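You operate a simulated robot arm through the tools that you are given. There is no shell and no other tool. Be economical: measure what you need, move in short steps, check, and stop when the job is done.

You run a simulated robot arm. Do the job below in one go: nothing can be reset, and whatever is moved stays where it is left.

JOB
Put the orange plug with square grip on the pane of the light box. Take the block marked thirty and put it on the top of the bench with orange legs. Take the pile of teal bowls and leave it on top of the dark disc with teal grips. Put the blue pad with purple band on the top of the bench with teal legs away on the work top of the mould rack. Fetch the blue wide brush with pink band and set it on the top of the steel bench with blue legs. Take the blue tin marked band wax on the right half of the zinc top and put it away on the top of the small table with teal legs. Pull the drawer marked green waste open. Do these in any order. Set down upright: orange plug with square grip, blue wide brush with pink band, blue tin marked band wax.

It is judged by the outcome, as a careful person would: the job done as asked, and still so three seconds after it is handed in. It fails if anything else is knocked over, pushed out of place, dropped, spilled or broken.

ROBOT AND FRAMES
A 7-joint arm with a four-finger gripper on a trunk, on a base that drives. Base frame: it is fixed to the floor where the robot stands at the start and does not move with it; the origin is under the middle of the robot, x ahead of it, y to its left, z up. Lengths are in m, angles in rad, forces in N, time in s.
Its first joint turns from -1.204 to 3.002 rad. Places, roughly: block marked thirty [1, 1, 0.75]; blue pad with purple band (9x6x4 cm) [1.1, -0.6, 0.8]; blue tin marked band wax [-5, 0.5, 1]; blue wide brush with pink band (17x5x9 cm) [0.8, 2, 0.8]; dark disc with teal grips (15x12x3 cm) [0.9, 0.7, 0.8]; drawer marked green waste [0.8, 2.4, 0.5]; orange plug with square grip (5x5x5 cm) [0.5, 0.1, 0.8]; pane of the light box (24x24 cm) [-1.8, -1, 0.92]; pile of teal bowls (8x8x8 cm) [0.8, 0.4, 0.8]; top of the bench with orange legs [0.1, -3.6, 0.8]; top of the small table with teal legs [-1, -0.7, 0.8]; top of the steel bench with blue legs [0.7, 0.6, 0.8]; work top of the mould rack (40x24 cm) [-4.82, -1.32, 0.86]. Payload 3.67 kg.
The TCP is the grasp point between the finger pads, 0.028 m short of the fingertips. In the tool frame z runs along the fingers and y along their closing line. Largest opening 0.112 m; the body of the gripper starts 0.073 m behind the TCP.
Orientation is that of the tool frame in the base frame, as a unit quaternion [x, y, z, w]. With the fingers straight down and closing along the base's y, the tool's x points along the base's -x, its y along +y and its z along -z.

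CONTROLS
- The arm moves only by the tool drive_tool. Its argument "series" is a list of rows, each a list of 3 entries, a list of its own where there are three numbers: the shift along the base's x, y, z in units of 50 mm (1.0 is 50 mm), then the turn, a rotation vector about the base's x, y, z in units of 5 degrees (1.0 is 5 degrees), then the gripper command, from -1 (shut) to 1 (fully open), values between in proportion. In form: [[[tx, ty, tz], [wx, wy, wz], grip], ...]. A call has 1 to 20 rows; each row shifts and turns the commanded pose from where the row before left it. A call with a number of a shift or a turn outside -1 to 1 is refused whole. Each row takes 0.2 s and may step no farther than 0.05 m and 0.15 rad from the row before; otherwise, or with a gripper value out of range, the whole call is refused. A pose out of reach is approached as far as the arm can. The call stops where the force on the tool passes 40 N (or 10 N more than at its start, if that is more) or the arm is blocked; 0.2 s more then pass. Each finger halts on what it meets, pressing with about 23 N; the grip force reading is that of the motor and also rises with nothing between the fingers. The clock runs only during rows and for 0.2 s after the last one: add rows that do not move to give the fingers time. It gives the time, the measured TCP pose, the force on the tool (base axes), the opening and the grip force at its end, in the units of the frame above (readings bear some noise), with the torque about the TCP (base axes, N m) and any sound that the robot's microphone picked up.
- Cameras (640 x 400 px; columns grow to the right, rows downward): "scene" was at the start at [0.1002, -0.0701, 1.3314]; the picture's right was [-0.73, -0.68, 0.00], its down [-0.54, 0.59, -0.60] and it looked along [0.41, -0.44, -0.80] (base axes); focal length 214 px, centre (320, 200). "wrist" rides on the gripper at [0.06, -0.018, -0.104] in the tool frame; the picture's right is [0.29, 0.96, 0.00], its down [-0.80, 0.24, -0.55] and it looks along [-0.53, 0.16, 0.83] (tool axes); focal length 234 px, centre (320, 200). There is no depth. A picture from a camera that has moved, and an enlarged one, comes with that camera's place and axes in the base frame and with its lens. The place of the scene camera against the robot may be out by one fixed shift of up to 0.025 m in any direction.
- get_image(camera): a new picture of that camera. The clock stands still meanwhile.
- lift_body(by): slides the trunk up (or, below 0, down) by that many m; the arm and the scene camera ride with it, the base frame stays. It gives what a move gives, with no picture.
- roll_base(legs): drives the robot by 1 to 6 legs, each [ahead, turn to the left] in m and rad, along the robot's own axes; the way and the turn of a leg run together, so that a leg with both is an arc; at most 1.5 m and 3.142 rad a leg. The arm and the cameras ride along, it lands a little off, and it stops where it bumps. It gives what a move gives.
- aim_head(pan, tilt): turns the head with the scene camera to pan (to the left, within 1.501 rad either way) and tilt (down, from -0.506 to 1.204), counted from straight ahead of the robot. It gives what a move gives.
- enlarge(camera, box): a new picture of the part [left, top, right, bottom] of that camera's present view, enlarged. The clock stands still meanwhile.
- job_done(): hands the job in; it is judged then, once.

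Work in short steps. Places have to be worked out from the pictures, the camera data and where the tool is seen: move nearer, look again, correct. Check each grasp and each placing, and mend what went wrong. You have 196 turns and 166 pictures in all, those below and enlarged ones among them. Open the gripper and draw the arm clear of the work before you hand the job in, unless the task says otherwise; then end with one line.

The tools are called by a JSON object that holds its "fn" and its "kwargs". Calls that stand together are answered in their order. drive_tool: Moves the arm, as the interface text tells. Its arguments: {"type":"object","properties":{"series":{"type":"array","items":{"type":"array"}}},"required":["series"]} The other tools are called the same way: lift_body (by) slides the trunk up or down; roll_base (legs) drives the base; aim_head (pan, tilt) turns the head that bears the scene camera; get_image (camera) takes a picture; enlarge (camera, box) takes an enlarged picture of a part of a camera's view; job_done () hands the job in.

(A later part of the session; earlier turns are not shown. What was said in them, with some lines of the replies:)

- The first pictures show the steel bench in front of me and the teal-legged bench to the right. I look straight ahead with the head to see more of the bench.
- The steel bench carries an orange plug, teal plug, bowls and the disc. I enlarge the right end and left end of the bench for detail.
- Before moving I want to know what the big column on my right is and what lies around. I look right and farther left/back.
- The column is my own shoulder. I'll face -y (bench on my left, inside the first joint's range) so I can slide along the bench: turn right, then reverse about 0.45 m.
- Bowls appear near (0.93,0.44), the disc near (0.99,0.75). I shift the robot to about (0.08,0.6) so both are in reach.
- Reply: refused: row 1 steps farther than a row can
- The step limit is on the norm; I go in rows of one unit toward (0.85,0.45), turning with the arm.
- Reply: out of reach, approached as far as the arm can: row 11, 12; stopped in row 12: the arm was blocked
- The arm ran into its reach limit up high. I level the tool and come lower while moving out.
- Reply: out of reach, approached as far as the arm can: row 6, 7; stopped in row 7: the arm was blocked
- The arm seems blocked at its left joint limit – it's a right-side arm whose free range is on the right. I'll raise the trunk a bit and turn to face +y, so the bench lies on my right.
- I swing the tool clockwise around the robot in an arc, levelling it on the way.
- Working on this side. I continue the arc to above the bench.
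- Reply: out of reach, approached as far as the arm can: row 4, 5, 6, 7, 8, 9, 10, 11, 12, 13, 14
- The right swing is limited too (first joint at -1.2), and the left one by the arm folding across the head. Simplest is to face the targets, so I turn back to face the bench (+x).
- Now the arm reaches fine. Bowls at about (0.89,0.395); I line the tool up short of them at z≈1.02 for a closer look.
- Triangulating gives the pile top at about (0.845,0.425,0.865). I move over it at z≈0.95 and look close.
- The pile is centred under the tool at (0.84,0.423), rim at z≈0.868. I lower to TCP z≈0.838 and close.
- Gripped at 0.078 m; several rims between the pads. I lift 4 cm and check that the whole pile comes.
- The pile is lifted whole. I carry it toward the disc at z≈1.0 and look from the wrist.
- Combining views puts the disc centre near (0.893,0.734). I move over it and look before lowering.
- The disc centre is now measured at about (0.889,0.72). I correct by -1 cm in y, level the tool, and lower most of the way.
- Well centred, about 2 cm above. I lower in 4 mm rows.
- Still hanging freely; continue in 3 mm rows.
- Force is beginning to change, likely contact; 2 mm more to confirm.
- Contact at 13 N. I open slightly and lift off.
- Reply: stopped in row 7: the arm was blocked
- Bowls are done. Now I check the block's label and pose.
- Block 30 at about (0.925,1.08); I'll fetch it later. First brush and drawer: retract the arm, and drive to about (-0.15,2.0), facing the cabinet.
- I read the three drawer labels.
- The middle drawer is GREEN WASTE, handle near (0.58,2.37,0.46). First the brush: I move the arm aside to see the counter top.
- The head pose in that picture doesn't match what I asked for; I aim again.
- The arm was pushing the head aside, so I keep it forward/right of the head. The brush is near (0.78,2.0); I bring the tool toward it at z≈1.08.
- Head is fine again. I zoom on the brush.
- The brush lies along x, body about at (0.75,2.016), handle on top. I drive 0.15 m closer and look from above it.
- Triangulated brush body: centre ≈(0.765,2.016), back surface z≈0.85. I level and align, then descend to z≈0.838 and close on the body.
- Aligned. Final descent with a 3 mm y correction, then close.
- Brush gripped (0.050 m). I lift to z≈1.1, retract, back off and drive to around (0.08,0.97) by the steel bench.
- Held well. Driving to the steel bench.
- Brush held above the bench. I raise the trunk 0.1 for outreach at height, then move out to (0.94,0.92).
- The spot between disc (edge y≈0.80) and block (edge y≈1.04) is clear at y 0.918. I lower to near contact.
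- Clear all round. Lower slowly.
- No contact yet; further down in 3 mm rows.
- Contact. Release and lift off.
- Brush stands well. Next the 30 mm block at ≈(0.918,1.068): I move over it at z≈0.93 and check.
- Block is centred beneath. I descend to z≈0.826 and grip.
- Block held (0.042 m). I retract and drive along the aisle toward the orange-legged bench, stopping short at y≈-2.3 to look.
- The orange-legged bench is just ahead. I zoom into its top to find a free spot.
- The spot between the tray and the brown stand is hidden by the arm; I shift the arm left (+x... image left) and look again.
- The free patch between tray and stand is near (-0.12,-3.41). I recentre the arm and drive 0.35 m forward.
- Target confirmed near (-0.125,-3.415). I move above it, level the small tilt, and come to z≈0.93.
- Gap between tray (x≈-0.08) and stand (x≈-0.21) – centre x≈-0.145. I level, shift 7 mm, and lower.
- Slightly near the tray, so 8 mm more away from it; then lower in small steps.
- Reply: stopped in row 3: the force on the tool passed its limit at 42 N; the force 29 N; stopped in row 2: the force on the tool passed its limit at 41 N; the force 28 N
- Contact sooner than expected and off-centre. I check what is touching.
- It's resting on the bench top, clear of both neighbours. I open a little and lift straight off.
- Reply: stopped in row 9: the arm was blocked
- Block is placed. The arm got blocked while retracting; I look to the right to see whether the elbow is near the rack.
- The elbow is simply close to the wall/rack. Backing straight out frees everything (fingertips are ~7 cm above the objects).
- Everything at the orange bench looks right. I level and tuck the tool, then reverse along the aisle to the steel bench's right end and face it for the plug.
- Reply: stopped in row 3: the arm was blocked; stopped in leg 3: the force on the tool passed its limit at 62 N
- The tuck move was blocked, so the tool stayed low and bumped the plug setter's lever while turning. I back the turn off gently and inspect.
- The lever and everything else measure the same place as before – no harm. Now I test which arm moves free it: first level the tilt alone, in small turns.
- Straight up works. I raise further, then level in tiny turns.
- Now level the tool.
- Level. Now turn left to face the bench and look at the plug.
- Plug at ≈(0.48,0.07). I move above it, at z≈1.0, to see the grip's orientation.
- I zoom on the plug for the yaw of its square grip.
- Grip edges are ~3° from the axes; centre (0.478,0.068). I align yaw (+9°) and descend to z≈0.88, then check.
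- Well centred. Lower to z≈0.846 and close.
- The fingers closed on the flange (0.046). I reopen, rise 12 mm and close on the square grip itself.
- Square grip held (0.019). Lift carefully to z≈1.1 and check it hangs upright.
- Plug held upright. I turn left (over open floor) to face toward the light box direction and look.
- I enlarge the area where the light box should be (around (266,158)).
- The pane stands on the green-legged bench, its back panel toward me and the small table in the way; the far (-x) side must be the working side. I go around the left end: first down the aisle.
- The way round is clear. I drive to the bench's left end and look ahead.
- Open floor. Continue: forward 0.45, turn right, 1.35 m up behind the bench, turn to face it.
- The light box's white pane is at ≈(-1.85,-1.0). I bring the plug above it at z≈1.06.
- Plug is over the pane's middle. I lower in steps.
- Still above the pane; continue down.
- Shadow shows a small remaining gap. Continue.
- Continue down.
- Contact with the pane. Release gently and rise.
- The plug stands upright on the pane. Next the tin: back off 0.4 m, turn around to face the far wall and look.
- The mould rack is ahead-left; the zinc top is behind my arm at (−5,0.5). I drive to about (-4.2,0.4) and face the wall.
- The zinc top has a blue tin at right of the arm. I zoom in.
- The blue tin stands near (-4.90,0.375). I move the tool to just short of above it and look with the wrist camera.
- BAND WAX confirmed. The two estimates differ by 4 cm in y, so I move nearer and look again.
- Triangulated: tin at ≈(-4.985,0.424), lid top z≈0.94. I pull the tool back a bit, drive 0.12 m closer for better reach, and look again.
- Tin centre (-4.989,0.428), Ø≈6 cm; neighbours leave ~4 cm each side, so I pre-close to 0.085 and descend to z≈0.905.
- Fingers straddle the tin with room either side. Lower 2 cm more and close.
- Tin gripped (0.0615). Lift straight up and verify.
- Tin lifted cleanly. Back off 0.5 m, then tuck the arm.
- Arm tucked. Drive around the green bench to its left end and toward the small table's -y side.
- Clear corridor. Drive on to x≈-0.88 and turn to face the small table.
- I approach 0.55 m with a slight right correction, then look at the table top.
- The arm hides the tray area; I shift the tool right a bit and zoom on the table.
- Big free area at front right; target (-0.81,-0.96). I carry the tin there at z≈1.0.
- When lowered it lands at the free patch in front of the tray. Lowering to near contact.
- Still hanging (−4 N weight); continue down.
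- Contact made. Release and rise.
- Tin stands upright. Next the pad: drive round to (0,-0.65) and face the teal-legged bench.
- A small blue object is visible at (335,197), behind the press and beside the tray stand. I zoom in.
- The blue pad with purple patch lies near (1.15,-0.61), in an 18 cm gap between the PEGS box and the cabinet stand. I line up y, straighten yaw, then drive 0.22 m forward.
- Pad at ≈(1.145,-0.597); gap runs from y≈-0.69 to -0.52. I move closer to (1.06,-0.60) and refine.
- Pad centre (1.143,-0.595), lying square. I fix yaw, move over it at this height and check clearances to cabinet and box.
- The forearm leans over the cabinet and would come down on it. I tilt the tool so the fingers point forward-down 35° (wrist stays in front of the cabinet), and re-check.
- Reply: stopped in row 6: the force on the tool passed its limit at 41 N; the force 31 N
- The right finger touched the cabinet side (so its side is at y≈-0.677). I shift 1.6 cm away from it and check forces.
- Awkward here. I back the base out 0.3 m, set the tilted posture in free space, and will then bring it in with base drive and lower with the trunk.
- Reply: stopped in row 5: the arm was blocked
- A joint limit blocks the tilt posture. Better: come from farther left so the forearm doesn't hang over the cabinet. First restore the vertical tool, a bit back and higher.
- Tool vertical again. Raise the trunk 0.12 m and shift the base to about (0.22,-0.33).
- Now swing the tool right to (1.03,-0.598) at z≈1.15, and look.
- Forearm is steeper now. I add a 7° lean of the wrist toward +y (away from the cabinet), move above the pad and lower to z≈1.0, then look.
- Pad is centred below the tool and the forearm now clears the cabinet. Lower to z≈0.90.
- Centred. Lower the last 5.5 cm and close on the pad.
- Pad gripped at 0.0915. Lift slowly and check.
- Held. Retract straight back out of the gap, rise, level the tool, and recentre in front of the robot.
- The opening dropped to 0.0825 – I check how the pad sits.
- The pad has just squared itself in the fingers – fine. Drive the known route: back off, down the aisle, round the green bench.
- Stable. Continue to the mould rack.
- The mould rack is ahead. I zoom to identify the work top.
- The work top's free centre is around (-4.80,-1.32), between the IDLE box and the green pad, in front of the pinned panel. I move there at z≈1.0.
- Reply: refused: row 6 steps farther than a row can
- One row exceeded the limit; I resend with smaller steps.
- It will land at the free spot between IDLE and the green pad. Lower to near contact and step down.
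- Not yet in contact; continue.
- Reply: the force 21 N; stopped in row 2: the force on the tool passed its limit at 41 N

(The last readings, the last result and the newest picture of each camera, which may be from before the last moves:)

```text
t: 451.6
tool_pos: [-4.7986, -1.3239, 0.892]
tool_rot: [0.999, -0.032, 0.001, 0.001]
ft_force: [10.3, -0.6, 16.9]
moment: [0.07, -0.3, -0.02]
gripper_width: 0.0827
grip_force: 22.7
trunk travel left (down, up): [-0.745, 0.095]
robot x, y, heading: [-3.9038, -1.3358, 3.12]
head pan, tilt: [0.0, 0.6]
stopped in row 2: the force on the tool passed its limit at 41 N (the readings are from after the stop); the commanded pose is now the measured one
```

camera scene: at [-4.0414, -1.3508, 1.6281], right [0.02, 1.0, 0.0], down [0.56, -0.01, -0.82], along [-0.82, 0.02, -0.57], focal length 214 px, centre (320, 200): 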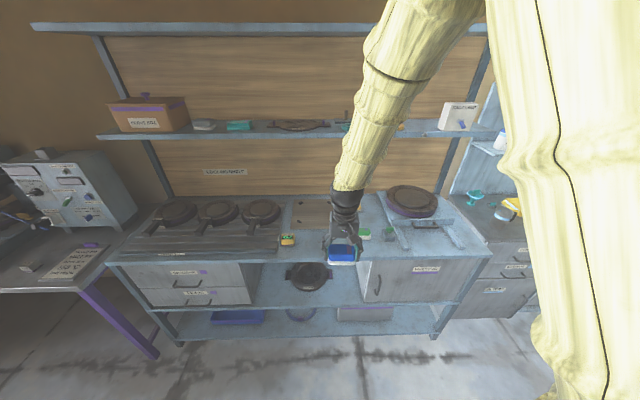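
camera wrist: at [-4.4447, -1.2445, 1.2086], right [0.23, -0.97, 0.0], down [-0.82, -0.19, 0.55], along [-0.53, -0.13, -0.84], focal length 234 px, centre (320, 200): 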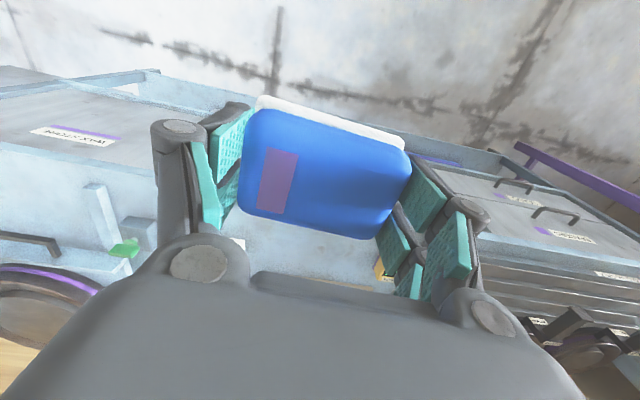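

Contact. Release and lift straight up.

{"fn": "drive_tool", "kwargs": {"series": [[[0, 0, 0.08], [0, 0, 0], -1], [[0, 0, 0], [0, 0, 0], 0.6], [[0, 0, 0], [0, 0, 0], 0.8], [[0, 0, 0], [0, 0, 0], 1], [[0, 0, 0.6], [0, 0, 0], 1], [[0, 0, 0.8], [0, 0, 0], 1], [[0.3, 0, 0.8], [0, 0, 0], 1], [[0.8, 0, 0.5], [0, 0, 0], 1], [[0.8, 0, 0.4], [0, 0, 0], 1], [[0.8, 0, 0.3], [0, 0, 0], 1]]}}

{"fn": "enlarge", "kwargs": {"camera": "scene", "box": [250, 160, 410, 280]}}

```text
t: 453.9
tool_pos: [-4.6624, -1.3234, 1.0653]
tool_rot: [0.999, -0.032, 0.001, 0.001]
ft_force: [0.0, 0.2, 0.0]
moment: [-0.01, 0.04, 0.04]
gripper_width: 0.1119
grip_force: 0.0
trunk travel left (down, up): [-0.745, 0.095]
robot x, y, heading: [-3.9028, -1.3404, 3.124]
head pan, tilt: [0.0, 0.6]
```

```text
3.33 times, centred on (330, 220) of scene
camera zoom: at [-4.0389, -1.3514, 1.6283], right [0.02, 1.0, 0.0], down [0.56, -0.01, -0.83], along [-0.83, 0.02, -0.56], focal length 715 px, centre (287, 133)
```

zoom: 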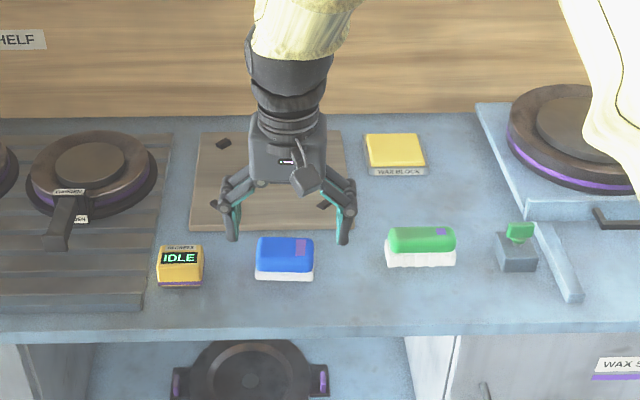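

Pad is in place on the work top. Last job: the drawer. Tuck the arm and drive back around, first half.

{"fn": "drive_tool", "kwargs": {"series": [[[0.8, 0, 0.2], [0, 0, 0], 1], [[0.8, 0, 0.2], [0, 0, 0], 1], [[0.8, 0, 0.2], [0, 0, 0], 1]]}}

{"fn": "roll_base", "kwargs": {"legs": [[0, 2.484], [1.0, 0], [0.73, 0], [0, 0.675], [1.45, 0]]}}

```text
t: 454.6
tool_pos: [-4.5429, -1.3222, 1.0975]
tool_rot: [0.999, -0.033, 0.001, 0.001]
ft_force: [0.9, -0.5, 0.4]
moment: [0.0, 0.05, -0.02]
gripper_width: 0.1117
grip_force: 0.2
trunk travel left (down, up): [-0.745, 0.095]
robot x, y, heading: [-3.9013, -1.3405, 3.126]
head pan, tilt: [0.0, 0.6]
```

```text
t: 478.0
tool_pos: [-0.4168, -2.4234, 1.0935]
tool_rot: [0.035, 0.999, 0.002, -0.003]
ft_force: [-0.7, -0.6, -0.1]
moment: [0.02, 0.03, -0.02]
gripper_width: 0.1118
grip_force: 0.1
trunk travel left (down, up): [-0.745, 0.095]
robot x, y, heading: [-1.0608, -2.4015, -0.024]
head pan, tilt: [0.0, 0.6]
```

Continue up the aisle to the cabinet.

{"fn": "roll_base", "kwargs": {"legs": [[0, 0.742], [1.37, 0], [0, 0.895], [1.4, 0], [1.4, 0], [0.6, 0]]}}

```text
t: 505.6
tool_pos: [-0.1837, 2.5799, 1.0948]
tool_rot: [0.711, -0.704, 0.001, 0.002]
ft_force: [-0.1, 0.2, 0.4]
moment: [-0.05, -0.01, -0.02]
gripper_width: 0.1122
grip_force: 0.0
trunk travel left (down, up): [-0.745, 0.095]
robot x, y, heading: [-0.1495, 1.9347, 1.627]
head pan, tilt: [0.0, 0.6]
```

Move to y≈2.36 and face the drawers; then look.

{"fn": "roll_base", "kwargs": {"legs": [[0.43, 0], [0, -1.627]]}}

{"fn": "aim_head", "kwargs": {"pan": 0, "tilt": 0.9}}

{"fn": "get_image", "kwargs": {"camera": "scene"}}

```text
t: 512.2
tool_pos: [0.4677, 2.3281, 1.0955]
tool_rot: [0.047, 0.999, 0.001, -0.003]
ft_force: [-0.8, -0.3, -0.5]
moment: [-0.01, -0.01, 0.01]
gripper_width: 0.1122
grip_force: 0.0
trunk travel left (down, up): [-0.745, 0.095]
robot x, y, heading: [-0.1764, 2.3588, -0.051]
head pan, tilt: [0.0, 0.6]
```

```text
t: 513.0
tool_pos: [0.4656, 2.3283, 1.0955]
tool_rot: [0.047, 0.999, 0.001, -0.003]
ft_force: [1.1, 0.0, 0.4]
moment: [0.03, -0.03, 0.01]
gripper_width: 0.1122
grip_force: 0.1
trunk travel left (down, up): [-0.745, 0.095]
robot x, y, heading: [-0.1735, 2.3656, -0.052]
head pan, tilt: [0.0, 0.901]
```

```text
16 pictures are left
camera scene: at [-0.0505, 2.3423, 1.6033], right [-0.05, -1.0, 0.0], down [-0.78, 0.04, -0.62], along [0.62, -0.03, -0.78], focal length 214 px, centre (320, 200)
```

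scene: 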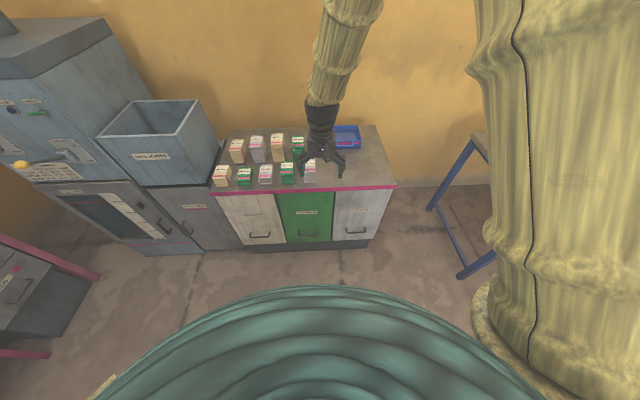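

The GREEN WASTE handle is at about (0.59,2.385,0.46). I'll hook it with one finger behind the bar: yaw the tool 90° so it closes along x, then tilt ~30° so the palm clears the face. Yaw first, here in free space.

{"fn": "drive_tool", "kwargs": {"series": [[[0, 0, 0], [0, 0, -1], 1], [[0, 0, 0], [0, 0, -1], 1], [[0, 0, 0], [0, 0, -1], 1], [[0, 0, 0], [0, 0, -1], 1], [[0, 0, 0], [0, 0, -1], 1], [[0, 0, 0], [0, 0, -1], 1], [[0, 0, 0], [0, 0, -1], 1], [[0, 0, 0], [0, 0, -1], 1], [[0, 0, 0], [0, 0, -1], 1], [[0, 0, 0], [0, 0, -1], 1], [[0, 0, 0], [0, 0, -1], 1], [[0, 0, 0], [0, 0, -1], 1], [[0, 0, 0], [0, 0, -1], 1], [[0, 0, 0], [0, 0, -1], 1], [[0, 0, 0], [0, 0, -1], 1], [[0, 0, 0], [0, 0, -1], 1], [[0, 0, 0], [0, 0, -0.9], 1], [[0, 0, 0], [0, 0, 0], 1]]}}

```text
t: 515.9
tool_pos: [0.4807, 2.3096, 1.1231]
tool_rot: [0.595, 0.802, 0.054, -0.032]
ft_force: [-0.6, 0.9, -0.8]
moment: [0.03, 0.01, 0.0]
gripper_width: 0.1121
grip_force: 0.0
trunk travel left (down, up): [-0.745, 0.095]
robot x, y, heading: [-0.1722, 2.3664, -0.046]
head pan, tilt: [0.0, 0.901]
stopped in row 13: the arm was blocked; the commanded pose is now the measured one
```

Yaw stops ~17° short in this heading. If the base itself faces −37° from further left, the needed yaw is smaller. I relax the wrist, then reposition the base to about (0,2.85) heading −0.65 (by reversing).

{"fn": "drive_tool", "kwargs": {"series": [[[0, 0, 0], [-0.7, 0.07, 0.6], 1], [[0, 0, 0], [-0.7, 0.07, 0.6], 1], [[0, 0, 0], [0, 0, 1], 1], [[0, 0, 0], [0, 0, 1], 1], [[0, 0, 0], [0, 0, 1], 1], [[0, 0, 0], [0, 0, 0], 1]]}}

{"fn": "roll_base", "kwargs": {"legs": [[0, -1.86], [-0.51, 0], [0, 1.26]]}}

```text
t: 517.2
tool_pos: [0.484, 2.3045, 1.1278]
tool_rot: [0.448, 0.894, 0.013, -0.009]
ft_force: [0.0, 0.2, -0.5]
moment: [0.01, 0.0, -0.03]
gripper_width: 0.1119
grip_force: 0.1
trunk travel left (down, up): [-0.745, 0.095]
robot x, y, heading: [-0.1747, 2.3635, -0.053]
head pan, tilt: [0.0, 0.901]
```

```text
t: 527.8
tool_pos: [0.5003, 2.4024, 1.1281]
tool_rot: [0.701, 0.713, 0.015, -0.004]
ft_force: [0.3, -0.1, -0.3]
moment: [0.01, 0.0, 0.0]
gripper_width: 0.112
grip_force: 0.1
trunk travel left (down, up): [-0.745, 0.095]
robot x, y, heading: [-0.0005, 2.8394, -0.674]
head pan, tilt: [0.0, 0.901]
```

The tool now closes along x. Next pitch it 30–35° (fingers forward-down).

{"fn": "drive_tool", "kwargs": {"series": [[[-0.2, 0, 0], [0, -1, 0], 1], [[-0.2, 0, 0], [0, -1, 0], 1], [[-0.2, 0, 0], [0, -1, 0], 1], [[-0.2, 0, 0], [0, -1, 0], 1], [[0, 0, 0], [0, -1, 0], 1], [[0, 0, 0], [0, -1, 0], 1], [[0, 0, 0], [0, -1, 0], 1], [[0, 0, 0], [0, 0, 0], 1]]}}

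```text
t: 529.6
tool_pos: [0.4608, 2.4059, 1.1303]
tool_rot: [0.663, 0.681, 0.226, 0.211]
ft_force: [0.0, 0.7, 1.0]
moment: [-0.02, 0.05, -0.02]
gripper_width: 0.1121
grip_force: 0.1
trunk travel left (down, up): [-0.745, 0.095]
robot x, y, heading: [-0.004, 2.8348, -0.677]
head pan, tilt: [0.0, 0.901]
```

36° pitch reached. Now lower the trunk 0.55 m in front of the drawer (all clear of the lip at x≈0.62), then look.

{"fn": "lift_body", "kwargs": {"by": -0.55}}

{"fn": "get_image", "kwargs": {"camera": "wrist"}}

{"fn": "aim_head", "kwargs": {"pan": 0.0, "tilt": 0.6}}

{"fn": "get_image", "kwargs": {"camera": "scene"}}

```text
refused: -0.55 is not a number from -0.4 to 0.4
```

```text
15 pictures are left
camera wrist: at [0.3839, 2.4603, 1.2025], right [0.77, 0.3, 0.57], down [-0.11, -0.81, 0.58], along [0.63, -0.5, -0.59], focal length 234 px, centre (320, 200)
```

wrist: 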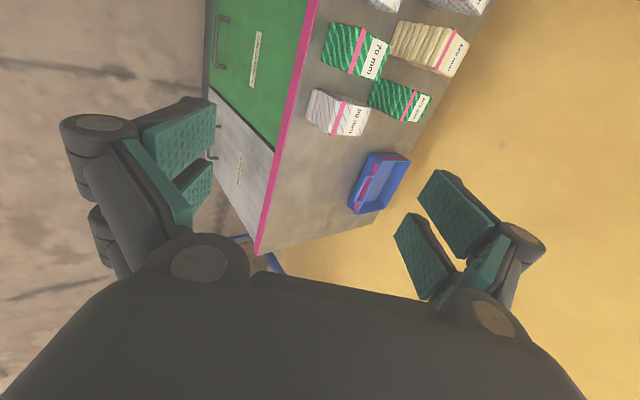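

```text
t: 530.4
tool_pos: [0.4606, 2.4014, 1.1274]
tool_rot: [0.664, 0.681, 0.226, 0.211]
ft_force: [0.6, 1.2, -0.5]
moment: [0.01, -0.01, 0.03]
gripper_width: 0.1119
grip_force: 0.0
trunk travel left (down, up): [-0.745, 0.095]
robot x, y, heading: [-0.0008, 2.8376, -0.676]
head pan, tilt: [0.0, 0.6]
```

```text
14 pictures are left
camera scene: at [0.1072, 2.7348, 1.628], right [-0.63, -0.78, 0.0], down [-0.44, 0.35, -0.82], along [0.64, -0.52, -0.57], focal length 214 px, centre (320, 200)
```

scene: 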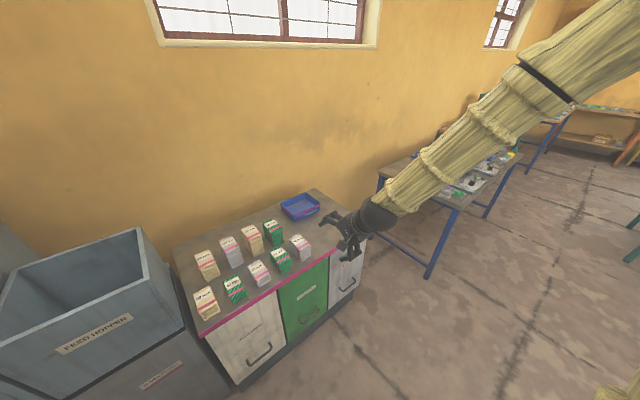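

Limit is 0.4 per call. Lower 0.4 then 0.15, then look.

{"fn": "lift_body", "kwargs": {"by": -0.4}}

{"fn": "lift_body", "kwargs": {"by": -0.17}}

{"fn": "get_image", "kwargs": {"camera": "wrist"}}

{"fn": "get_image", "kwargs": {"camera": "scene"}}

```text
t: 534.3
tool_pos: [0.4607, 2.4028, 0.7283]
tool_rot: [0.664, 0.681, 0.226, 0.211]
ft_force: [0.3, 0.5, 0.2]
moment: [-0.02, 0.01, -0.04]
gripper_width: 0.1122
grip_force: 0.0
trunk travel left (down, up): [-0.345, 0.495]
robot x, y, heading: [0.0035, 2.8364, -0.681]
head pan, tilt: [0.0, 0.6]
```

```text
t: 536.2
tool_pos: [0.461, 2.4033, 0.5587]
tool_rot: [0.664, 0.681, 0.226, 0.21]
ft_force: [0.4, 0.1, 0.0]
moment: [0.02, -0.03, 0.01]
gripper_width: 0.1122
grip_force: 0.1
trunk travel left (down, up): [-0.175, 0.665]
robot x, y, heading: [0.0029, 2.8427, -0.677]
head pan, tilt: [0.0, 0.6]
```

```text
13 pictures are left
camera wrist: at [0.3834, 2.4587, 0.6323], right [0.77, 0.3, 0.57], down [-0.11, -0.81, 0.58], along [0.63, -0.5, -0.59], focal length 234 px, centre (320, 200)
```

wrist: 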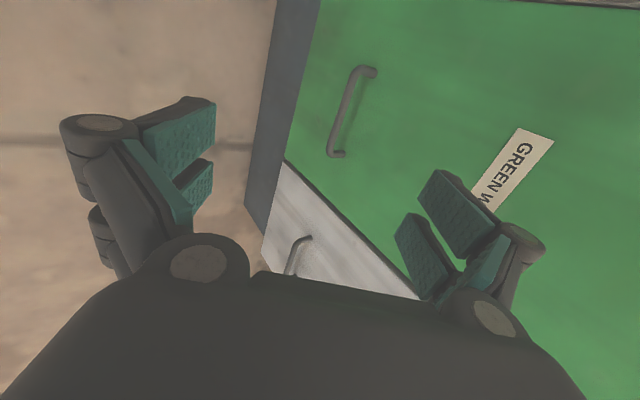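

```text
12 pictures are left
camera scene: at [0.1074, 2.7355, 1.0582], right [-0.63, -0.78, 0.0], down [-0.44, 0.35, -0.83], along [0.64, -0.52, -0.56], focal length 214 px, centre (320, 200)
```

scene: 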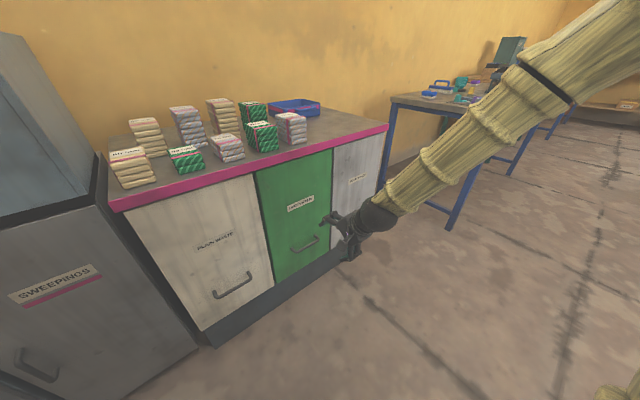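

Clear view: the handle bar is near (0.625,2.407,0.40), about 2.5 cm off the face. I narrow the fingers to 6 cm and move to (0.56,2.405,0.47), above the bar, to re-measure.

{"fn": "drive_tool", "kwargs": {"series": [[[0.3, 0.02, -0.6], [0, 0, 0], 0.07], [[0.5, 0.02, -0.6], [0, 0, 0], 0.07], [[0.6, 0, -0.58], [0, 0, 0], 0.07], [[0.58, 0, 0], [0, 0, 0], 0.07], [[0, 0, 0], [0, 0, 0], 0.07]]}}

{"fn": "get_image", "kwargs": {"camera": "wrist"}}

```text
t: 537.4
tool_pos: [0.559, 2.4036, 0.4711]
tool_rot: [0.665, 0.68, 0.226, 0.211]
ft_force: [0.4, -0.2, 0.1]
moment: [-0.02, 0.05, 0.0]
gripper_width: 0.0603
grip_force: 0.1
trunk travel left (down, up): [-0.175, 0.665]
robot x, y, heading: [-0.0006, 2.8356, -0.672]
head pan, tilt: [0.0, 0.6]
```

```text
11 pictures are left
camera wrist: at [0.4815, 2.46, 0.544], right [0.77, 0.3, 0.57], down [-0.11, -0.81, 0.58], along [0.63, -0.5, -0.59], focal length 234 px, centre (320, 200)
```

wrist: 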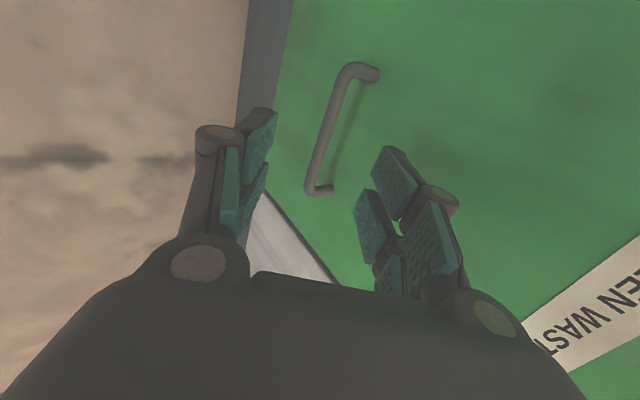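

Bar confirmed at ≈(0.624,2.41,0.393). I now feel for the drawer face with the front fingertip above the bar: +3 cm in x first.

{"fn": "drive_tool", "kwargs": {"series": [[[0.2, 0.06, 0], [0, 0, 0], 0.07], [[0.2, 0.06, 0], [0, 0, 0], 0.07], [[0.16, 0, 0], [0, 0, 0], 0.07], [[0, 0, 0], [0, 0, 0], 0.07]]}}

{"fn": "drive_tool", "kwargs": {"series": [[[0.1, 0, 0], [0, 0, 0], 0.07], [[0, 0, 0], [0, 0, 0], 0.07]]}}

{"fn": "drive_tool", "kwargs": {"series": [[[0.08, 0, 0], [0, 0, 0], 0.07], [[0, 0, 0], [0, 0, 0], 0.07]]}}

{"fn": "drive_tool", "kwargs": {"series": [[[0.08, 0, 0], [0, 0, 0], 0.07], [[0, 0, 0], [0, 0, 0], 0.07]]}}

```text
t: 538.4
tool_pos: [0.588, 2.412, 0.4692]
tool_rot: [0.665, 0.68, 0.227, 0.211]
ft_force: [0.1, -0.3, -0.2]
moment: [0.01, -0.02, 0.03]
gripper_width: 0.0598
grip_force: 0.0
trunk travel left (down, up): [-0.175, 0.665]
robot x, y, heading: [0.0009, 2.8364, -0.677]
head pan, tilt: [0.0, 0.6]
```

```text
t: 539.0
tool_pos: [0.5928, 2.4113, 0.4702]
tool_rot: [0.664, 0.68, 0.227, 0.21]
ft_force: [0.2, 0.2, -0.2]
moment: [0.03, -0.06, -0.04]
gripper_width: 0.0599
grip_force: 0.0
trunk travel left (down, up): [-0.175, 0.665]
robot x, y, heading: [0.0005, 2.8383, -0.674]
head pan, tilt: [0.0, 0.6]
```

```text
t: 539.6
tool_pos: [0.5967, 2.4113, 0.4679]
tool_rot: [0.665, 0.68, 0.226, 0.211]
ft_force: [-0.8, -0.2, 0.1]
moment: [-0.01, -0.01, 0.01]
gripper_width: 0.0598
grip_force: 0.0
trunk travel left (down, up): [-0.175, 0.665]
robot x, y, heading: [-0.0015, 2.8376, -0.676]
head pan, tilt: [0.0, 0.6]
```

```text
t: 540.2
tool_pos: [0.6009, 2.4113, 0.4691]
tool_rot: [0.665, 0.68, 0.226, 0.211]
ft_force: [-0.5, 0.0, -0.7]
moment: [0.03, -0.02, 0.03]
gripper_width: 0.0597
grip_force: 0.0
trunk travel left (down, up): [-0.175, 0.665]
robot x, y, heading: [0.001, 2.8365, -0.677]
head pan, tilt: [0.0, 0.6]
```

No contact yet; continue in 4 mm steps.

{"fn": "drive_tool", "kwargs": {"series": [[[0.08, 0, 0], [0, 0, 0], 0.07], [[0, 0, 0], [0, 0, 0], 0.07]]}}

{"fn": "drive_tool", "kwargs": {"series": [[[0.08, 0, 0], [0, 0, 0], 0.07], [[0, 0, 0], [0, 0, 0], 0.07]]}}

{"fn": "drive_tool", "kwargs": {"series": [[[0.08, 0, 0], [0, 0, 0], 0.07], [[0, 0, 0], [0, 0, 0], 0.07]]}}

{"fn": "get_image", "kwargs": {"camera": "wrist"}}

```text
t: 540.8
tool_pos: [0.6038, 2.411, 0.4686]
tool_rot: [0.665, 0.68, 0.226, 0.21]
ft_force: [-0.5, 0.3, -1.2]
moment: [-0.02, 0.0, 0.02]
gripper_width: 0.0597
grip_force: 0.1
trunk travel left (down, up): [-0.175, 0.665]
robot x, y, heading: [0.0021, 2.8366, -0.675]
head pan, tilt: [0.0, 0.6]
```

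```text
t: 541.4
tool_pos: [0.6088, 2.4102, 0.4705]
tool_rot: [0.664, 0.68, 0.227, 0.211]
ft_force: [0.2, 0.1, -0.9]
moment: [0.0, 0.0, 0.0]
gripper_width: 0.0601
grip_force: 0.0
trunk travel left (down, up): [-0.175, 0.665]
robot x, y, heading: [0.0023, 2.8384, -0.673]
head pan, tilt: [0.0, 0.6]
```

```text
t: 542.0
tool_pos: [0.6135, 2.4107, 0.4693]
tool_rot: [0.664, 0.68, 0.227, 0.211]
ft_force: [-3.8, 0.9, 1.9]
moment: [-0.03, -0.18, -0.03]
gripper_width: 0.0598
grip_force: 0.1
trunk travel left (down, up): [-0.175, 0.665]
robot x, y, heading: [-0.0012, 2.8376, -0.676]
head pan, tilt: [0.0, 0.6]
```

```text
10 pictures are left
camera wrist: at [0.536, 2.4668, 0.544], right [0.77, 0.3, 0.57], down [-0.11, -0.81, 0.58], along [0.63, -0.5, -0.59], focal length 234 px, centre (320, 200)
```

wrist: 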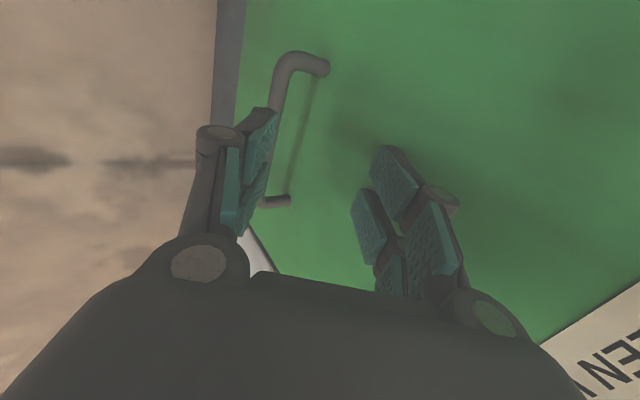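

Face contact at TCP x≈0.612 (face ≈0.661). Back off 1 cm and lower 7.5 cm so the bar enters between the fingers.

{"fn": "drive_tool", "kwargs": {"series": [[[-0.2, 0, 0], [0, 0, 0], 0.07], [[0, 0, -0.3], [0, 0, 0], 0.07], [[0, 0, -0.3], [0, 0, 0], 0.07], [[0, 0, -0.3], [0, 0, 0], 0.07], [[0, 0, -0.3], [0, 0, 0], 0.07], [[0, 0, -0.3], [0, 0, 0], 0.07], [[0, 0, 0], [0, 0, 0], 0.07]]}}

{"fn": "get_image", "kwargs": {"camera": "wrist"}}

```text
t: 543.6
tool_pos: [0.6033, 2.4098, 0.3947]
tool_rot: [0.665, 0.68, 0.226, 0.211]
ft_force: [-0.1, -0.9, -0.8]
moment: [-0.01, 0.01, 0.03]
gripper_width: 0.0598
grip_force: 0.1
trunk travel left (down, up): [-0.175, 0.665]
robot x, y, heading: [-0.0003, 2.8366, -0.679]
head pan, tilt: [0.0, 0.6]
```

```text
9 pictures are left
camera wrist: at [0.5253, 2.4661, 0.4679], right [0.77, 0.3, 0.57], down [-0.11, -0.81, 0.58], along [0.63, -0.5, -0.59], focal length 234 px, centre (320, 200)
```

wrist: 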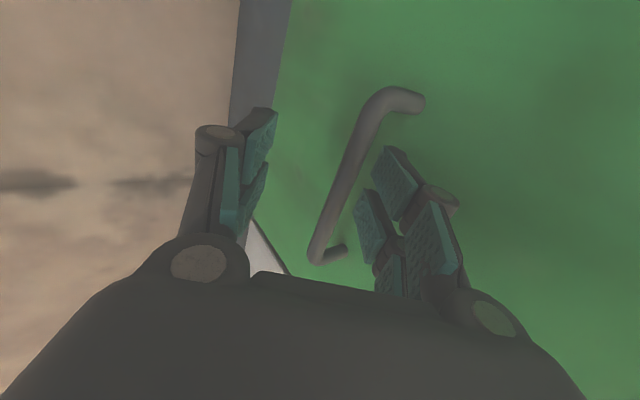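

The bar lies between the fingers. Close on it.

{"fn": "drive_tool", "kwargs": {"series": [[[0, 0, 0], [0, 0, 0], -0.3], [[0, 0, 0], [0, 0, 0], -0.7], [[0, 0, 0], [0, 0, 0], -1], [[0, 0, 0], [0, 0, 0], -1], [[0, 0, 0], [0, 0, 0], -1]]}}

{"fn": "get_image", "kwargs": {"camera": "wrist"}}

```text
t: 544.8
tool_pos: [0.6023, 2.4093, 0.3939]
tool_rot: [0.664, 0.681, 0.226, 0.21]
ft_force: [0.1, 0.9, 1.3]
moment: [0.43, 0.01, -0.1]
gripper_width: 0.011
grip_force: 45.1
trunk travel left (down, up): [-0.175, 0.665]
robot x, y, heading: [-0.0038, 2.8409, -0.674]
head pan, tilt: [0.0, 0.6]
```

```text
8 pictures are left
camera wrist: at [0.5252, 2.4663, 0.4679], right [0.77, 0.3, 0.57], down [-0.11, -0.81, 0.58], along [0.63, -0.5, -0.59], focal length 234 px, centre (320, 200)
```

wrist: 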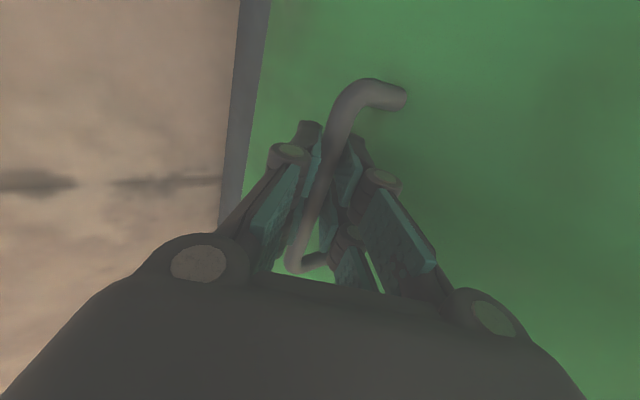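

Bar gripped (0.011 m). Pull straight back along -x, first 8 cm.

{"fn": "drive_tool", "kwargs": {"series": [[[-0.2, 0, 0], [0, 0, 0], -1], [[-0.3, 0, 0], [0, 0, 0], -1], [[-0.3, 0, 0], [0, 0, 0], -1], [[-0.4, 0, 0], [0, 0, 0], -1], [[-0.4, 0, 0], [0, 0, 0], -1], [[0, 0, 0], [0, 0, 0], -1]]}}

```text
t: 546.2
tool_pos: [0.5223, 2.4099, 0.3944]
tool_rot: [0.664, 0.68, 0.227, 0.211]
ft_force: [0.0, -7.1, -11.3]
moment: [0.61, 0.05, 0.33]
gripper_width: 0.011
grip_force: 45.1
trunk travel left (down, up): [-0.175, 0.665]
robot x, y, heading: [-0.0038, 2.8387, -0.678]
head pan, tilt: [0.0, 0.6]
```

It's coming. Pull another 10 cm.

{"fn": "drive_tool", "kwargs": {"series": [[[-0.4, 0, 0], [0, 0, 0], -1], [[-0.4, 0, 0], [0, 0, 0], -1], [[-0.4, 0, 0], [0, 0, 0], -1], [[-0.4, 0, 0], [0, 0, 0], -1], [[-0.4, 0, 0], [0, 0, 0], -1], [[0, 0, 0], [0, 0, 0], -1]]}}

{"fn": "get_image", "kwargs": {"camera": "scene"}}

```text
t: 547.6
tool_pos: [0.4225, 2.4093, 0.3941]
tool_rot: [0.665, 0.68, 0.226, 0.21]
ft_force: [0.8, -19.2, 0.8]
moment: [0.22, 0.02, -0.15]
gripper_width: 0.0111
grip_force: 44.4
trunk travel left (down, up): [-0.175, 0.665]
robot x, y, heading: [-0.0039, 2.836, -0.676]
head pan, tilt: [0.0, 0.6]
```

```text
7 pictures are left
camera scene: at [0.1072, 2.7348, 1.0582], right [-0.63, -0.78, 0.0], down [-0.44, 0.35, -0.82], along [0.64, -0.52, -0.57], focal length 214 px, centre (320, 200)
```

scene: 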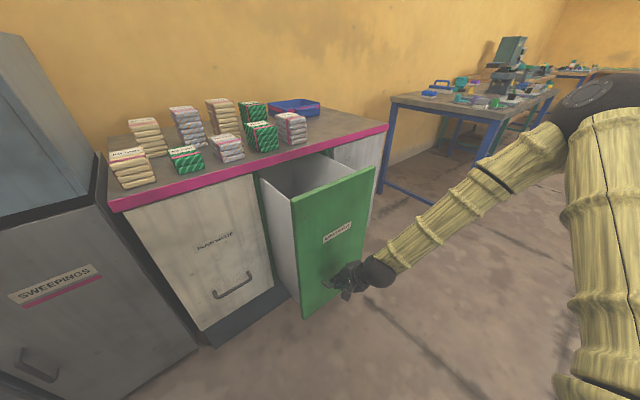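

The drawer is about 18 cm open. Pull 8 cm more with a slight -y relief.

{"fn": "drive_tool", "kwargs": {"series": [[[-0.4, -0.04, 0], [0, 0, 0], -1], [[-0.4, -0.02, 0], [0, 0, 0], -1], [[-0.4, 0, 0], [0, 0, 0], -1], [[-0.4, 0, 0], [0, 0, 0], -1], [[0, 0, 0], [0, 0, 0], -1]]}}

```text
t: 548.8
tool_pos: [0.3428, 2.4099, 0.3945]
tool_rot: [0.663, 0.681, 0.226, 0.211]
ft_force: [-0.8, 12.0, 30.6]
moment: [1.23, -0.12, -0.08]
gripper_width: 0.0109
grip_force: 45.5
trunk travel left (down, up): [-0.175, 0.665]
robot x, y, heading: [0.0025, 2.8393, -0.671]
head pan, tilt: [0.0, 0.6]
```

26 cm open. Release the bar and withdraw along the finger direction.

{"fn": "drive_tool", "kwargs": {"series": [[[0, 0, 0], [0, 0, 0], -0.5], [[0, 0, 0], [0, 0, 0], -0.1], [[0, 0, 0], [0, 0, 0], 0.0], [[-0.3, 0, 0.41], [0, 0, 0], 0.0], [[-0.3, 0, 0.41], [0, 0, 0], 0.0], [[-0.3, 0, 0.41], [0, 0, 0], 0.0], [[-0.3, 0, 0.41], [0, 0, 0], 0.0], [[0, 0, 0], [0, 0, 0], 0.0]]}}

{"fn": "get_image", "kwargs": {"camera": "scene"}}

```text
t: 550.6
tool_pos: [0.3181, 2.3734, 0.4618]
tool_rot: [0.664, 0.681, 0.226, 0.209]
ft_force: [0.8, 0.5, -0.2]
moment: [-0.02, 0.03, 0.0]
gripper_width: 0.0558
grip_force: 0.1
out of reach, approached as far as the arm can: row 5, 6, 7
trunk travel left (down, up): [-0.175, 0.665]
robot x, y, heading: [-0.0003, 2.8329, -0.674]
head pan, tilt: [0.0, 0.6]
```

```text
6 pictures are left
camera scene: at [0.1072, 2.7354, 1.0581], right [-0.63, -0.78, 0.0], down [-0.44, 0.35, -0.83], along [0.64, -0.52, -0.56], focal length 214 px, centre (320, 200)
```

scene: 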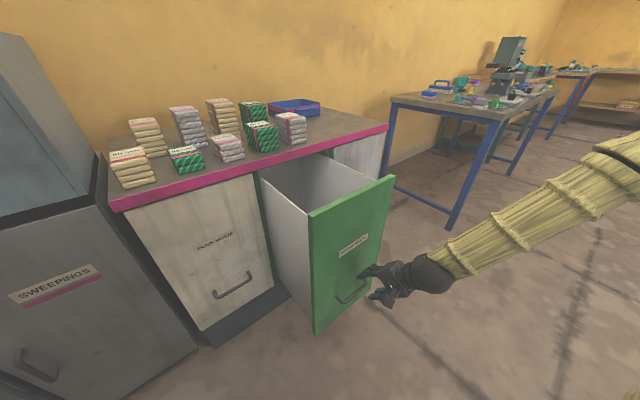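

Fingers are above and clear of the bar. Raise the trunk 0.35 m, then reverse away.

{"fn": "lift_body", "kwargs": {"by": 0.35}}

{"fn": "roll_base", "kwargs": {"legs": [[-0.3, 0]]}}

{"fn": "get_image", "kwargs": {"camera": "scene"}}

```text
t: 554.0
tool_pos: [0.3187, 2.3739, 0.811]
tool_rot: [0.664, 0.681, 0.227, 0.209]
ft_force: [0.4, 0.0, -0.3]
moment: [0.02, -0.01, -0.02]
gripper_width: 0.0559
grip_force: 0.1
trunk travel left (down, up): [-0.525, 0.315]
robot x, y, heading: [0.0002, 2.837, -0.678]
head pan, tilt: [0.0, 0.6]
```

```text
t: 556.1
tool_pos: [0.0819, 2.5619, 0.813]
tool_rot: [0.666, 0.679, 0.227, 0.21]
ft_force: [0.3, 0.8, -0.4]
moment: [-0.04, 0.03, -0.04]
gripper_width: 0.0559
grip_force: 0.0
trunk travel left (down, up): [-0.525, 0.315]
robot x, y, heading: [-0.2346, 3.0238, -0.681]
head pan, tilt: [0.0, 0.6]
```

```text
5 pictures are left
camera scene: at [-0.1289, 2.9245, 1.4082], right [-0.63, -0.78, 0.0], down [-0.44, 0.35, -0.83], along [0.64, -0.52, -0.56], focal length 214 px, centre (320, 200)
```

scene: 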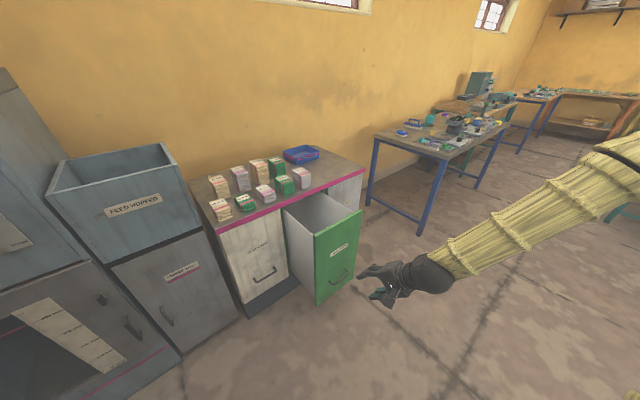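

The drawer stands open. I open the gripper fully and take a last zoomed look at the steel and teal benches from here.

{"fn": "drive_tool", "kwargs": {"series": [[[0, 0, 0], [0, 0, 0], 1], [[0, 0, 0], [0, 0, 0], 1]]}}

{"fn": "enlarge", "kwargs": {"camera": "scene", "box": [360, 60, 540, 180]}}

```text
t: 556.7
tool_pos: [0.0809, 2.5616, 0.8119]
tool_rot: [0.666, 0.679, 0.227, 0.209]
ft_force: [1.1, 0.2, -0.2]
moment: [0.0, -0.03, 0.01]
gripper_width: 0.1119
grip_force: 0.0
trunk travel left (down, up): [-0.525, 0.315]
robot x, y, heading: [-0.2382, 3.0245, -0.678]
head pan, tilt: [0.0, 0.6]
```

```text
3.33 times, centred on (450, 120) of scene
camera zoom: at [-0.128, 2.9236, 1.4081], right [-0.63, -0.78, 0.0], down [-0.44, 0.36, -0.82], along [0.64, -0.52, -0.57], focal length 715 px, centre (-113, 467)
```

zoom: 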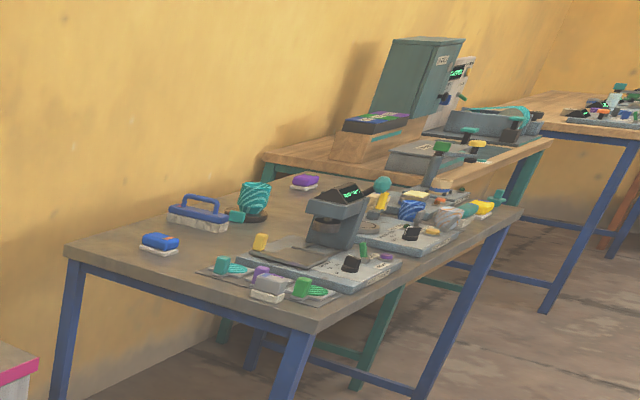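

Brush and bowls are standing where I set them, and the cabinet and boxes are undisturbed. The gripper is open and the arm is clear, so I hand the job in.

{"fn": "job_done", "kwargs": {}}

```text
The job is handed in.
```

All seven parts are done and the job is handed in; the arm bumped the plug setter lever and the SPARES cabinet on the way, but my pictures afterwards showed nothing moved or knocked over.
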